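You operate a simulated robot arm through the tools that you are given. There is no shell and no other tool. Be economical: measure what you need, move in short steps, check, and stop when the job is done.

The job below is to be done with a simulated robot arm. You get a single attempt, and the scene is never put back.

TASK
Put one of the bags of screws from the top of the end bench of the line on top of the white leaflet.
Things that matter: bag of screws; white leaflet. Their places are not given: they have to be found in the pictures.

The check looks at the end state, three seconds after you hand in, the way a careful person would. Anything else that was tipped, shoved, dropped, spilled or broken makes it a failure.

THE ROBOT
A 7-joint arm with a two-finger parallel gripper, fixed in place. Base frame: the origin is at the foot of the arm, x ahead of it, y to its left, z up; the work surface is at about z = 0. Lengths are in m, angles in rad, forces in N, time in s.
With the tool pointing down near the work surface it reaches from about 0.22 to 0.58 m from the base axis. Its first joint turns from -1.152 to 1.152 rad. Payload 2.5 kg.
Tool frame: the origin (TCP) lies between the finger pads and is the grasp point; the fingertips stand 0.023 m ahead of it; z points along the fingers, y is the line along which they close. Largest opening 0.094 m; finger width 0.038, thickness 0.01; the body of the gripper, 0.054 by 0.096 m, starts 0.039 m behind the TCP.
Orientation is that of the tool frame in the base frame, as [roll, pitch, yaw] about the fixed x, y, z axes, in that order (R = Rz(yaw) Ry(pitch) Rx(roll)). With the fingers straight down and closing along the base's y, the tool's x points along the base's -x, its y along +y and its z along -z.

THE INTERFACE
- The arm moves only by the tool servo_tool. Its argument "plan" is a list of rows, each an object of numbers (a shift or turn left out is 0, a gripper value left out holds the last): "dx", "dy", "dz": the shift along the tool's x, y, z in units of 50 mm (1.0 is 50 mm); "wx", "wy", "wz": the turn, a rotation vector about the tool's x, y, z in units of 6 degrees (1.0 is 6 degrees). In form: [{"dx": .., "dy": .., "dz": .., "wx": .., "wy": .., "wz": ..}, ...]. A call has 1 to 12 rows; each row shifts and turns the commanded pose from where the row before left it, along the tool's axes as they then stand. "hand" is the finger opening in m, from 0 to 0.094, set as the call begins (left out, the last holds). A call with a number of a shift or a turn outside -1 to 1 is refused whole. Each row takes 0.2 s and may step no farther than 0.05 m and 0.15 rad from the row before; otherwise, or with a gripper value out of range, the whole call is refused. A pose out of reach is approached as far as the arm can. The call stops where the force on the tool passes 40 N (or 10 N more than at its start, if that is more) or the arm is blocked; 0.2 s more then pass. The fingers move at their own pace (about 0.108 m/s each) and stop on an object; they squeeze with about 39 N. The grip force told is the motor's: it shows also when the fingers shut on nothing. Time passes only in rows, and 0.2 s behind the last, so rows that do not move let the fingers close. It gives the time, the measured TCP pose, the force on the tool (base axes), the opening and the grip force at its end, in the units of the frame above (readings bear some noise), and new pictures: "views" is both (left out), scene, wrist or none.
- Cameras (640 x 400 px; columns grow to the right, rows downward): "scene" is fixed at [0.1093, -0.4105, 0.5411]; the picture's right is [0.89, -0.45, 0.00], its down [-0.30, -0.59, -0.75] and it looks along [0.34, 0.67, -0.66] (base axes); focal length 312 px, centre (320, 200). "wrist" rides on the gripper at [-0.039, 0, -0.044] in the tool frame; the picture's right is [0.00, -1.00, 0.00], its down [0.97, 0.00, -0.24] and it looks along [0.24, 0.00, 0.97] (tool axes); focal length 218 px, centre (320, 200).
- measure_at(camera, pixels): for up to 12 pixels [column, row] of the newest picture of that camera ("zoom" is the newest enlarged one), the place [x, y, z] in the base frame of the surface seen there, good to about 0.002 m, but the place of the scene camera against the robot may be out by one fixed shift of up to 0.012 m in any direction. It takes no simulated time.
- enlarge(camera, box): a new picture of the part [left, top, right, bottom] of that camera's present view, enlarged. It takes no simulated time.
- hand_in(): hands the job in; it is judged then, once.

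Work in short steps. Measure before you move; look again where a grasp or a placing could have gone wrong, and mend it. You have 60 turns and 120 pictures in all, those below and enlarged ones among them. Open the gripper and draw the arm clear of the work before you hand the job in, unless the task says otherwise; then end with one line.

The tools are called after ">>>" as name(argument=value, ...) on one line, values as JSON. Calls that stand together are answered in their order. servo_tool: Moves the arm, as the interface text tells. Its arguments: {"type":"object","properties":{"plan":{"type":"array","items":{"type":"object","properties":{"dx":{"type":"number"},"dy":{"type":"number"},"dz":{"type":"number"},"wx":{"type":"number"},"wy":{"type":"number"},"wz":{"type":"number"}}}},"hand":{"type":"number"},"views":{"type":"string","enum":["both","scene","wrist","none"]}},"required":["plan"]} The other tools are called the same way: measure_at (camera, pixels) gives the place of the surface under pixels of a picture; enlarge (camera, box) takes an enlarged picture of a part of a camera's view; hand_in () hands the job in.

At the start:

```text
clock: 0.0
tcp_pos: [0.3871, 0.0939, 0.2632]
tcp_rot: [3.142, 0.0, -3.14]
contact_force: [0.4, 0.0, 0.6]
width: 0.0942
gripper_force: 0.0
```

scene: 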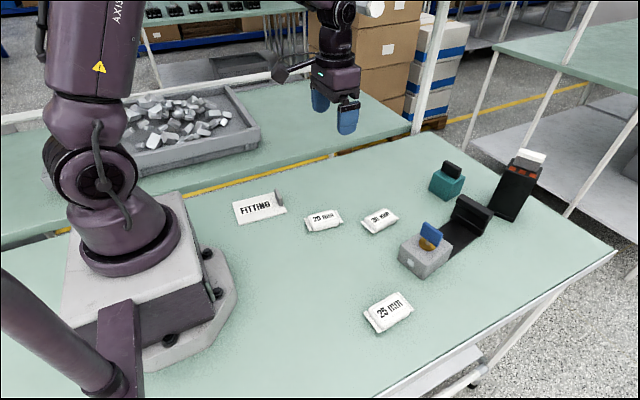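
wrist: 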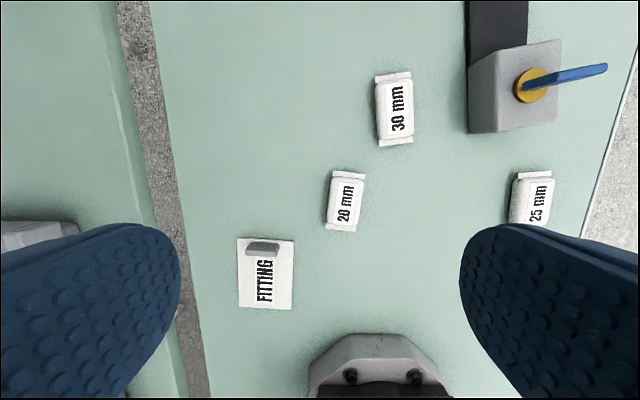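

The pictures show a "FITTING" leaflet near scene (260,207) with a grey object on it, and bags at (323,220), (380,220) and (388,312). I'll enlarge and measure these.

>>> enlarge(camera="scene", box=[220, 170, 420, 295])

>>> enlarge(camera="wrist", box=[210, 60, 450, 330])

>>> measure_at(camera="wrist", pixels=[[238, 238], [293, 241], [292, 309], [239, 306], [262, 247], [346, 200], [346, 172], [342, 228], [328, 200], [364, 200], [394, 110], [300, 200]])

```text
3.20 times, centred on (320, 232) of scene
```

zoom: 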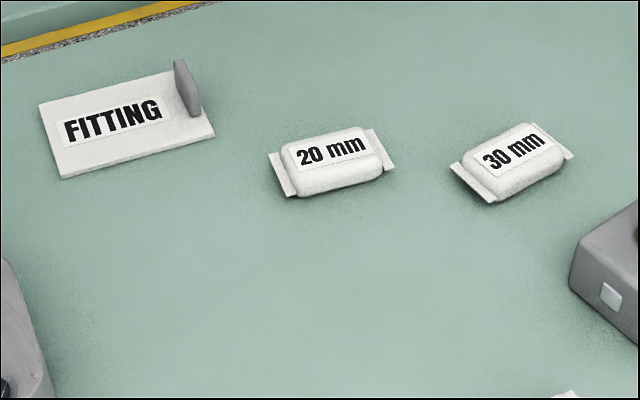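

```text
1.48 times, centred on (330, 195) of wrist
```

zoom: 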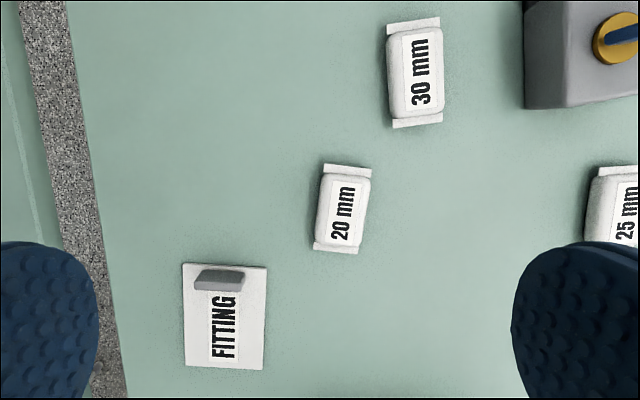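

```text
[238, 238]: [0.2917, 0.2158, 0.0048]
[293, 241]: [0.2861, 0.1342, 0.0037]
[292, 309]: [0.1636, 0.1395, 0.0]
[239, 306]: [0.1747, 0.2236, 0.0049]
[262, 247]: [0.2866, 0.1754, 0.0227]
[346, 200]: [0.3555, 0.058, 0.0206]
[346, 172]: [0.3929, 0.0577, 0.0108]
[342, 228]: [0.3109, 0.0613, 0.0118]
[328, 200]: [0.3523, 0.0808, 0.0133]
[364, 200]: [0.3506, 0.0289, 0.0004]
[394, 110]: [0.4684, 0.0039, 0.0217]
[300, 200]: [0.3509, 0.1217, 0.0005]
```

The leaflet spans about x 0.17–0.29 and y 0.14–0.22, with an upright grey tab at its far end. The 20 mm bag is near (0.352, 0.058) and about 0.02 high. I'll move above that bag for a closer look.

>>> servo_tool(plan=[{"dx": 0.35, "dy": -0.36, "dz": 0.7}, {"dx": 0.35, "dy": -0.36, "dz": 0.7}, {"dz": 0.6}, {}])

```text
clock: 1.0
tcp_pos: [0.3527, 0.057, 0.1613]
tcp_rot: [3.14, 0.0, 3.141]
contact_force: [-0.9, 0.7, 0.7]
width: 0.094
gripper_force: 0.0
```

scene: 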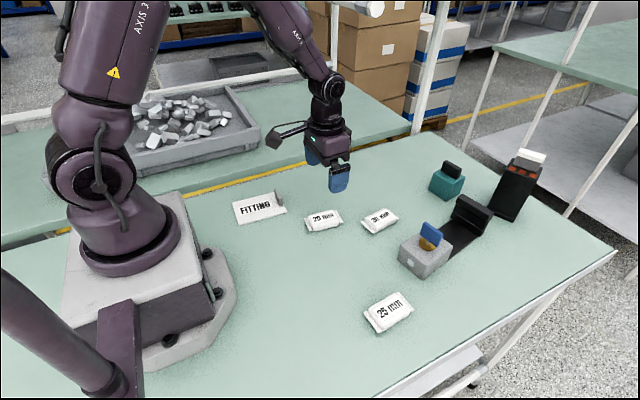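
wrist: 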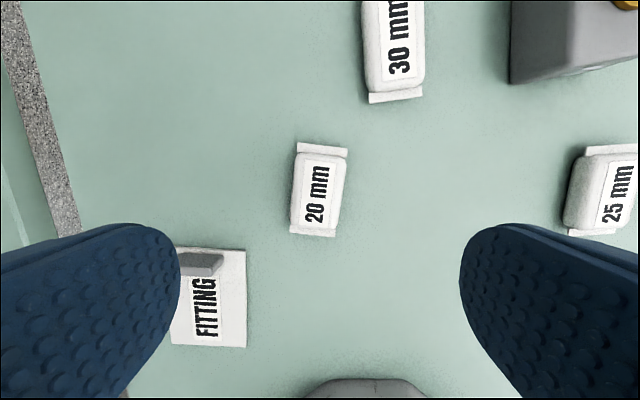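

The 20 mm bag is now at wrist (318,190), and the leaflet with its tab is at (210,298). I'll measure the bag's corners, the tab and the leaflet's corners.

>>> measure_at(camera="wrist", pixels=[[299, 144], [346, 151], [291, 232], [334, 235], [320, 190], [293, 190], [342, 190], [246, 251], [245, 346], [172, 344], [205, 258], [205, 270]])

>>> enlarge(camera="wrist", box=[160, 130, 360, 255])

```text
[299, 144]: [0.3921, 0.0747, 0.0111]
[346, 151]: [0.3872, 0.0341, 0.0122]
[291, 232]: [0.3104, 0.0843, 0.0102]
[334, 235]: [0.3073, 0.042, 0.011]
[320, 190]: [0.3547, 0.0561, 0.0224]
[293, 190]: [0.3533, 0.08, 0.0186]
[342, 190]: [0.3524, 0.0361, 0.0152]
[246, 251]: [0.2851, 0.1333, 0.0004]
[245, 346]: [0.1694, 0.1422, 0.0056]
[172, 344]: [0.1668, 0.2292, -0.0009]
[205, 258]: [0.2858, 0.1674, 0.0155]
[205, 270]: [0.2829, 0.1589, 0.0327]
```

```text
3.20 times, centred on (260, 192) of wrist
```

zoom: 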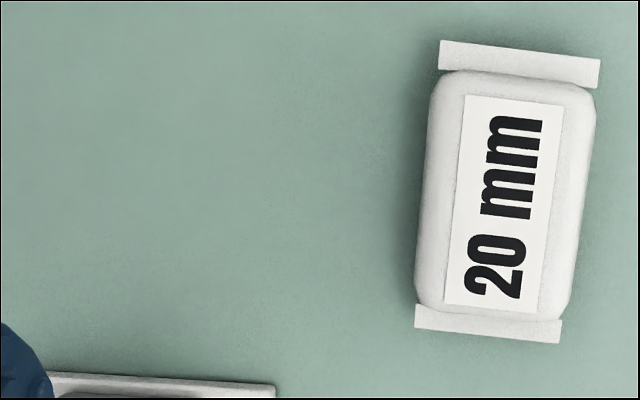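

The bag's centre is about (0.349, 0.0585), its yaw about -6°, and it is about 0.045 wide. The leaflet is turned by nearly the same angle. I'll align the tool and descend partway, with a look before grasping.

>>> servo_tool(plan=[{"dx": 0.074, "dy": 0.03, "wz": 1.0}, {"dz": 0.6}, {"dz": 0.6}, {"dz": 0.5}, {"dz": 0.4}, {}], hand=0.08)

```text
clock: 2.4
tcp_pos: [0.3496, 0.0595, 0.0593]
tcp_rot: [3.14, 0.0, 3.036]
contact_force: [0.3, 0.9, -0.1]
width: 0.08
gripper_force: 0.1
```

scene: 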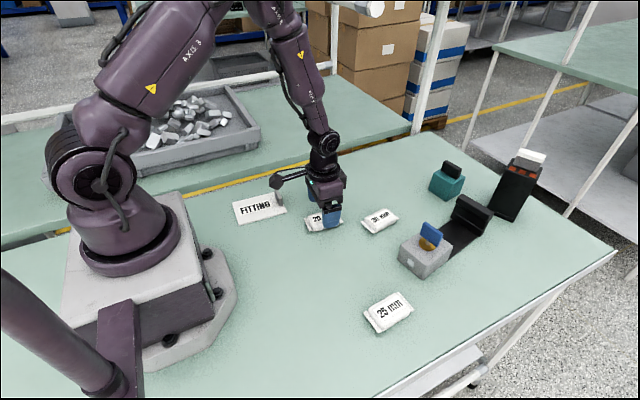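
wrist: 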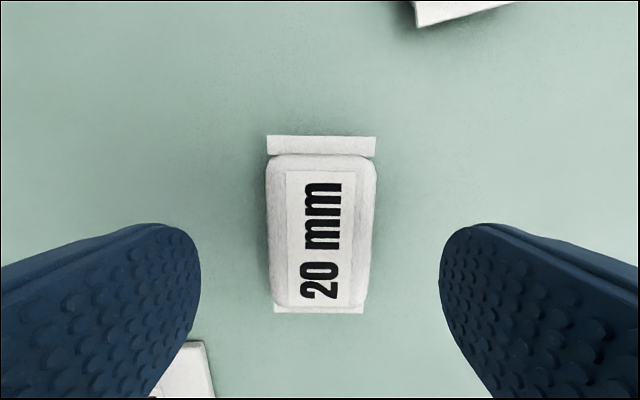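

The bag is aligned and centred between the fingers. A black part sticks out of the gripper at scene (280,181), so I'll measure its clearance and check the bag's position.

>>> measure_at(camera="scene", pixels=[[279, 181], [295, 178], [312, 176], [277, 195], [281, 203], [322, 225]])

>>> enlarge(camera="scene", box=[225, 130, 385, 230])

>>> measure_at(camera="wrist", pixels=[[268, 136], [376, 138], [275, 312], [362, 312], [320, 230], [269, 240], [371, 240]])

```text
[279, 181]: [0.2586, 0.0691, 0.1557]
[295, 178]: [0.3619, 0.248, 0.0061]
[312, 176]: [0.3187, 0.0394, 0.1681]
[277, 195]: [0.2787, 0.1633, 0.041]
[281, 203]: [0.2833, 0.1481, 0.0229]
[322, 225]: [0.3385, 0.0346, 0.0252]
```

```text
4.00 times, centred on (305, 180) of scene
```

zoom: 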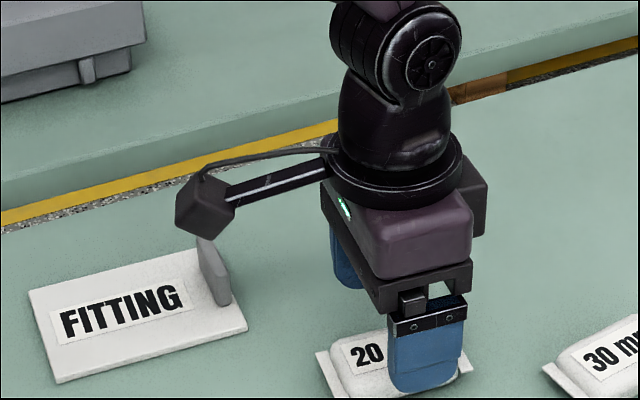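

```text
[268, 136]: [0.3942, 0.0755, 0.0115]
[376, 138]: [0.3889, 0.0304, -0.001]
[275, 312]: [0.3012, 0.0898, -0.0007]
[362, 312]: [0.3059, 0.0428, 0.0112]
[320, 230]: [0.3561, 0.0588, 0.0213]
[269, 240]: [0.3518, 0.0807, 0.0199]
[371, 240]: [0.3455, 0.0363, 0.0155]
```

The protrusion sits about 0.09 above the TCP, so it clears the table items. The bag is centred at about (0.349, 0.058), so I'll descend to z≈0.028 and close the fingers.

>>> servo_tool(plan=[{"dz": 0.33}, {"dz": 0.3}, {}], views="none")

>>> servo_tool(plan=[{}, {}, {}, {}], hand=0.0)

>>> measure_at(camera="scene", pixels=[[183, 193], [205, 245], [215, 255], [160, 250], [120, 80], [232, 290]])

```text
clock: 3.2
tcp_pos: [0.3497, 0.0602, 0.0273]
tcp_rot: [3.141, 0.0, 3.037]
contact_force: [0.0, 0.1, 0.0]
width: 0.0801
gripper_force: 0.1
```

```text
clock: 4.2
tcp_pos: [0.3476, 0.0604, 0.0273]
tcp_rot: [-3.142, 0.0, 3.036]
contact_force: [-1.2, 0.1, 0.4]
width: 0.0452
gripper_force: 39.2
```

scene: 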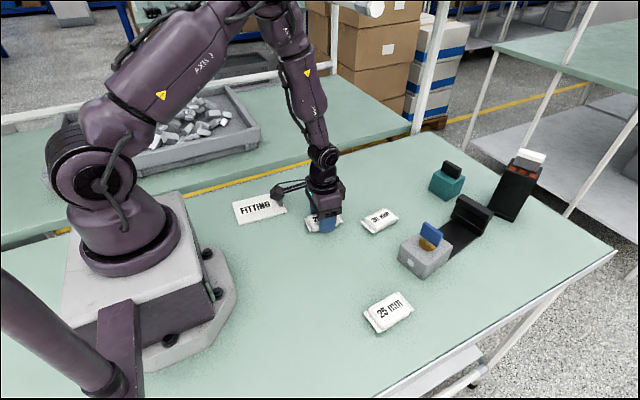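
wrist: 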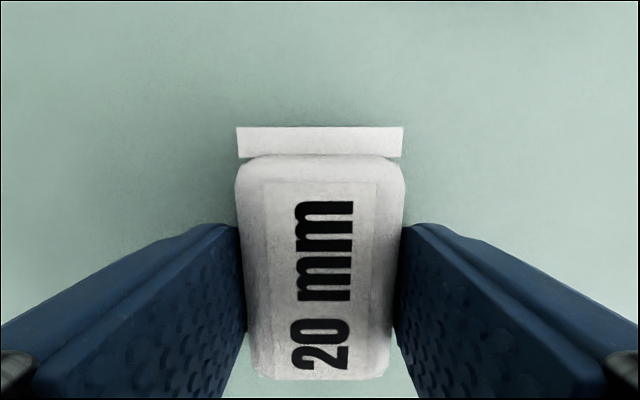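

```text
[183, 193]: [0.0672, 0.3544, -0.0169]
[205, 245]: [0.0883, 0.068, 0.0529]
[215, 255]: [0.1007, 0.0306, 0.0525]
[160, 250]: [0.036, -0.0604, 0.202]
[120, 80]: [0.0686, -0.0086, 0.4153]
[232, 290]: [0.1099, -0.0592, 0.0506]
```

The grip holds at width 0.045 and 39 N. I'll lift the bag 0.09 m and check that it stays held.

>>> servo_tool(plan=[{"dz": -0.4}, {"dz": -0.7}, {"dz": -0.7}, {}])

```text
clock: 5.2
tcp_pos: [0.3488, 0.0578, 0.118]
tcp_rot: [-3.141, 0.001, 3.036]
contact_force: [0.6, -0.6, -1.5]
width: 0.0449
gripper_force: 39.2
```

scene: 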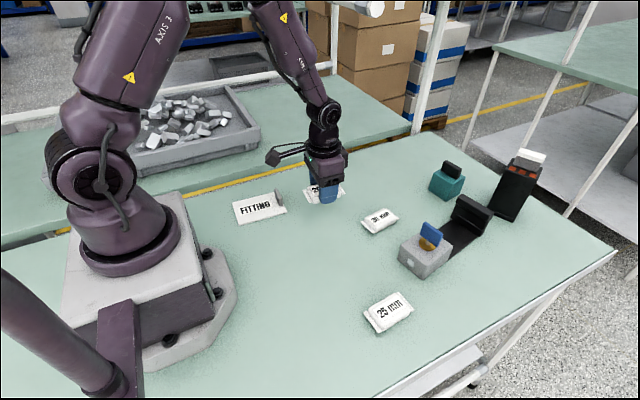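
wrist: 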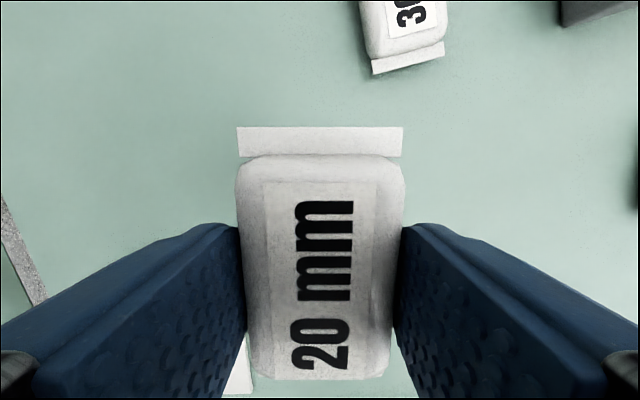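

The bag is held, with its underside near z≈0.09, above the tab's top at about 0.045. I'll move it across to above the leaflet at about (0.217, 0.180).

>>> servo_tool(plan=[{"dx": 0.477, "dy": 0.353}, {"dx": 0.477, "dy": 0.353}, {"dx": 0.477, "dy": 0.353}, {"dx": 0.477, "dy": 0.353}, {"dx": 0.477, "dy": 0.353}, {"dx": 0.477, "dy": 0.353}, {}, {}])

```text
clock: 7.0
tcp_pos: [0.218, 0.1781, 0.1184]
tcp_rot: [3.141, -0.001, 3.038]
contact_force: [0.4, 0.9, -1.0]
width: 0.0451
gripper_force: 39.1
```

scene: 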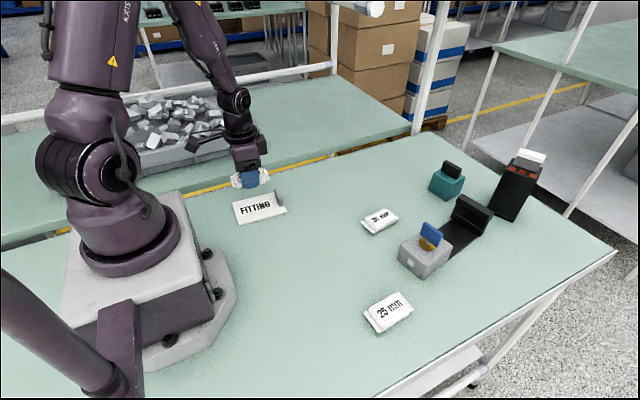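
wrist: 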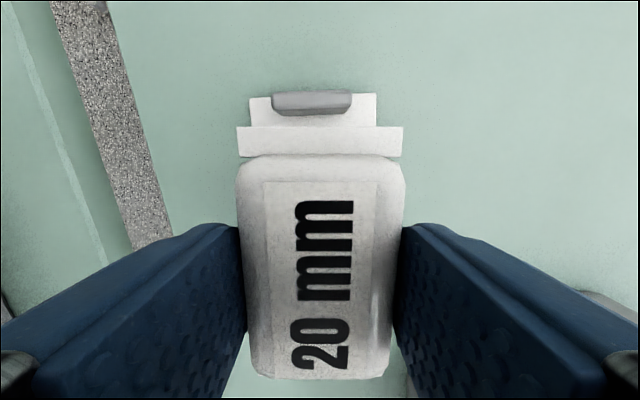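

The leaflet and tab show at wrist (312,110), just beyond the bag's far edge. I'll measure the tab, the leaflet's corners and the bag's edge before lowering.

>>> measure_at(camera="wrist", pixels=[[312, 94], [312, 104], [312, 113], [312, 120], [251, 99], [375, 96], [252, 122], [376, 122], [240, 130], [400, 130], [320, 130], [228, 392]])

>>> enlarge(camera="wrist", box=[220, 70, 420, 195])

>>> measure_at(camera="scene", pixels=[[233, 204], [239, 224], [286, 212], [278, 197], [279, 192], [252, 182]])

```text
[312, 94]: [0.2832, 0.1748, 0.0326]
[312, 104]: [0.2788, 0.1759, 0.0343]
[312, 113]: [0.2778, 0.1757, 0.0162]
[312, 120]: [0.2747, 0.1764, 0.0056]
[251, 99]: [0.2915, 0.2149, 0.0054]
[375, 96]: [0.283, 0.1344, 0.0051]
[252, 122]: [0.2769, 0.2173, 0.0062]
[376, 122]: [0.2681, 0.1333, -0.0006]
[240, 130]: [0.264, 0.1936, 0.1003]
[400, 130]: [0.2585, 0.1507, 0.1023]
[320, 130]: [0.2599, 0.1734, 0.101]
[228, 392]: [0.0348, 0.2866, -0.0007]
```

```text
3.20 times, centred on (320, 132) of wrist
```

zoom: 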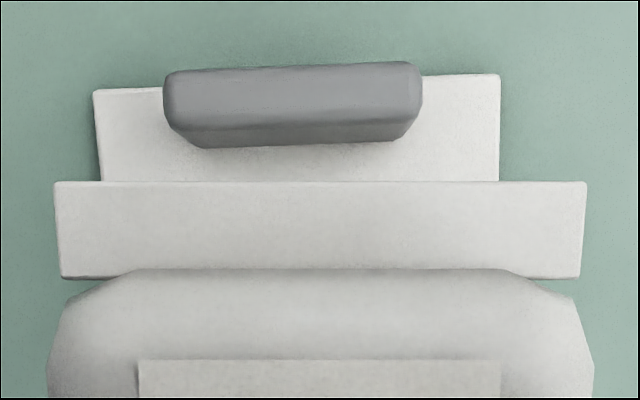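

```text
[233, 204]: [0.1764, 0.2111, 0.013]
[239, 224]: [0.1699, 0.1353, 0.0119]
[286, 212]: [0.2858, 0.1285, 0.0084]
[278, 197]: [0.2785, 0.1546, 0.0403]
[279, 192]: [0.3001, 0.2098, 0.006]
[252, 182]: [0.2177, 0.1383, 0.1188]
```

The bag's far edge is at x 0.261, the tab's face at 0.2775, and the bag lies within the leaflet's outline. I'll lower it with a 2 mm shift toward +y, stopping just above the leaflet.

>>> servo_tool(plan=[{"dz": 0.6, "dy": 0.04}, {"dz": 0.5}, {"dz": 0.35}, {"dz": 0.17}, {}, {}])

```text
clock: 8.4
tcp_pos: [0.2197, 0.1814, 0.0364]
tcp_rot: [-3.141, 0.002, 3.037]
contact_force: [-0.1, -0.6, -1.5]
width: 0.0452
gripper_force: 38.8
```

scene: 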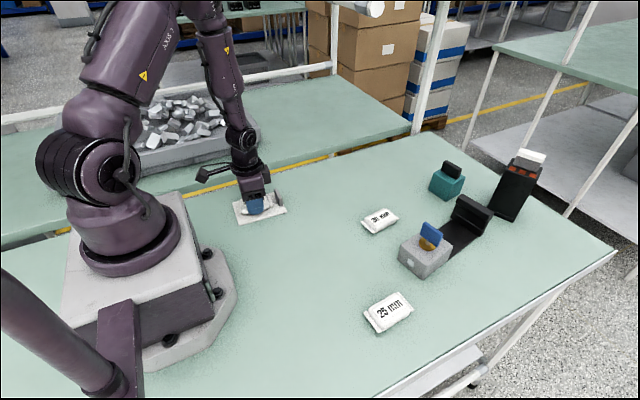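
wrist: 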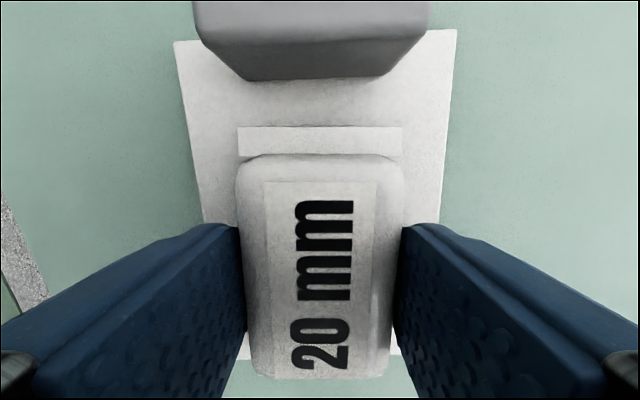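

The bag is about 4 mm above the leaflet. Leaflet edges show at wrist (232,370) and (397,357), so I'll check that the bag's near end will be within it.

>>> measure_at(camera="wrist", pixels=[[396, 352], [396, 361], [238, 356], [242, 365], [320, 374], [320, 384], [280, 376], [320, 130], [320, 100], [320, 78]])

>>> enlarge(camera="scene", box=[210, 165, 310, 235])

```text
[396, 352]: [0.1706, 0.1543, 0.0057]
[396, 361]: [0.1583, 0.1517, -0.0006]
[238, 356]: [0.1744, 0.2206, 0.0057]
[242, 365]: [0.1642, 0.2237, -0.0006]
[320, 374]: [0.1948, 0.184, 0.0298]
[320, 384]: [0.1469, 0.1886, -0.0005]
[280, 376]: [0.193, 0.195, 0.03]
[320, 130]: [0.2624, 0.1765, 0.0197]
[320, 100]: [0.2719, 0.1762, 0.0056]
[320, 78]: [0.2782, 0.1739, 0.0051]
```

```text
5.71 times, centred on (260, 200) of scene
```

zoom: 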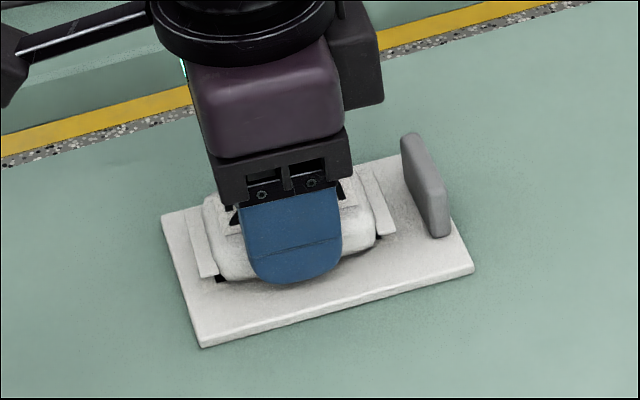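

The bag fits fully on the leaflet, with its underside about 3 mm above it. I'll lower the last 3 mm, watching the force.

>>> servo_tool(plan=[{"dz": 0.03}, {"dz": 0.03}, {}], views="none")

```text
clock: 9.2
tcp_pos: [0.2193, 0.1823, 0.0322]
tcp_rot: [-3.14, 0.001, 3.033]
contact_force: [-2.0, -4.3, 27.3]
width: 0.0452
gripper_force: 38.9
```

Contact force is 27 N, so the bag is seated. I'll ease off slightly, then open modestly.

>>> servo_tool(plan=[{"dz": -0.015}, {}], views="none")

>>> servo_tool(plan=[{}, {}, {}], hand=0.068, views="wrist")

```text
clock: 9.8
tcp_pos: [0.2188, 0.1817, 0.0328]
tcp_rot: [3.14, 0.003, 3.038]
contact_force: [1.1, 0.7, 9.7]
width: 0.0452
gripper_force: 39.0
```

```text
clock: 10.6
tcp_pos: [0.2183, 0.1812, 0.0322]
tcp_rot: [-3.14, -0.001, 3.038]
contact_force: [0.3, -0.1, 0.2]
width: 0.068
gripper_force: 0.1
```

wrist: 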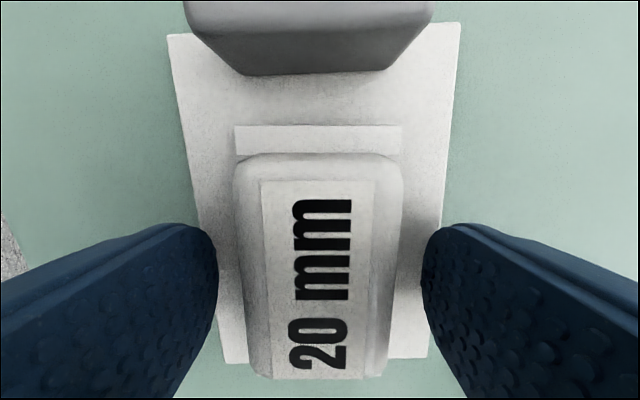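

The fingers are clear of the bag, which rests on the leaflet. I'll lift straight up and look.

>>> servo_tool(plan=[{"dz": -0.3}, {"dz": -0.7}, {"dz": -0.8}, {"dz": -0.8}, {"dz": -0.8}, {"dx": -0.8}, {"dx": -0.8}, {}])

>>> enlarge(camera="scene", box=[200, 165, 320, 240])

```text
clock: 12.4
tcp_pos: [0.2955, 0.1735, 0.2031]
tcp_rot: [3.141, 0.001, 3.037]
contact_force: [0.1, 0.1, 0.2]
width: 0.0681
gripper_force: 0.1
```

scene: 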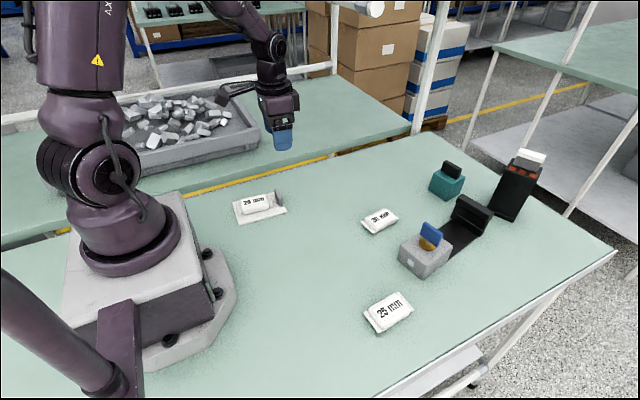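
wrist: 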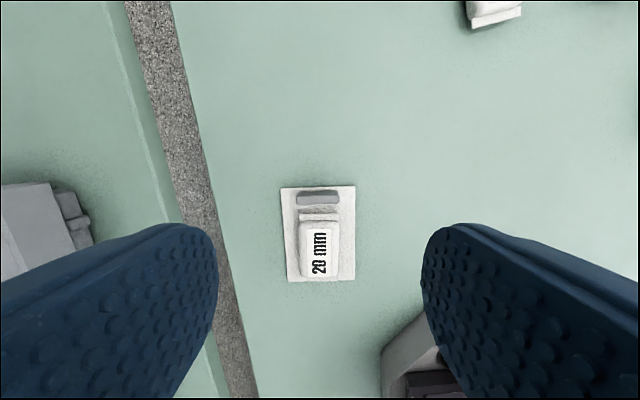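

```text
5.33 times, centred on (260, 202) of scene
```

zoom: 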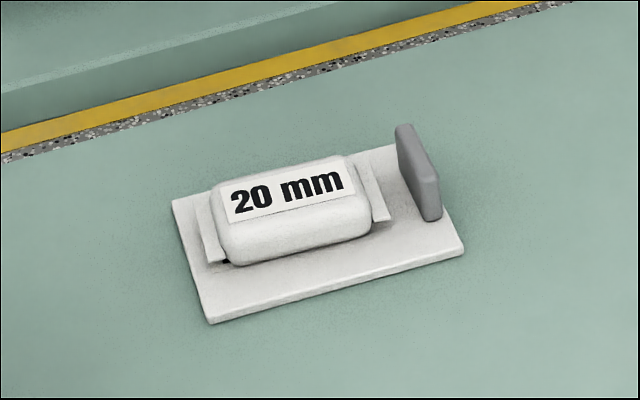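

The 20 mm bag lies flat and fully on the leaflet, nothing else has moved, and the arm is clear with the gripper open. I'll hand in.

>>> hand_in()

```text
The job is handed in.
```

The 20 mm bag of screws is resting flat on top of the white "FITTING" leaflet, nothing else on the bench was disturbed, and the job is handed in.
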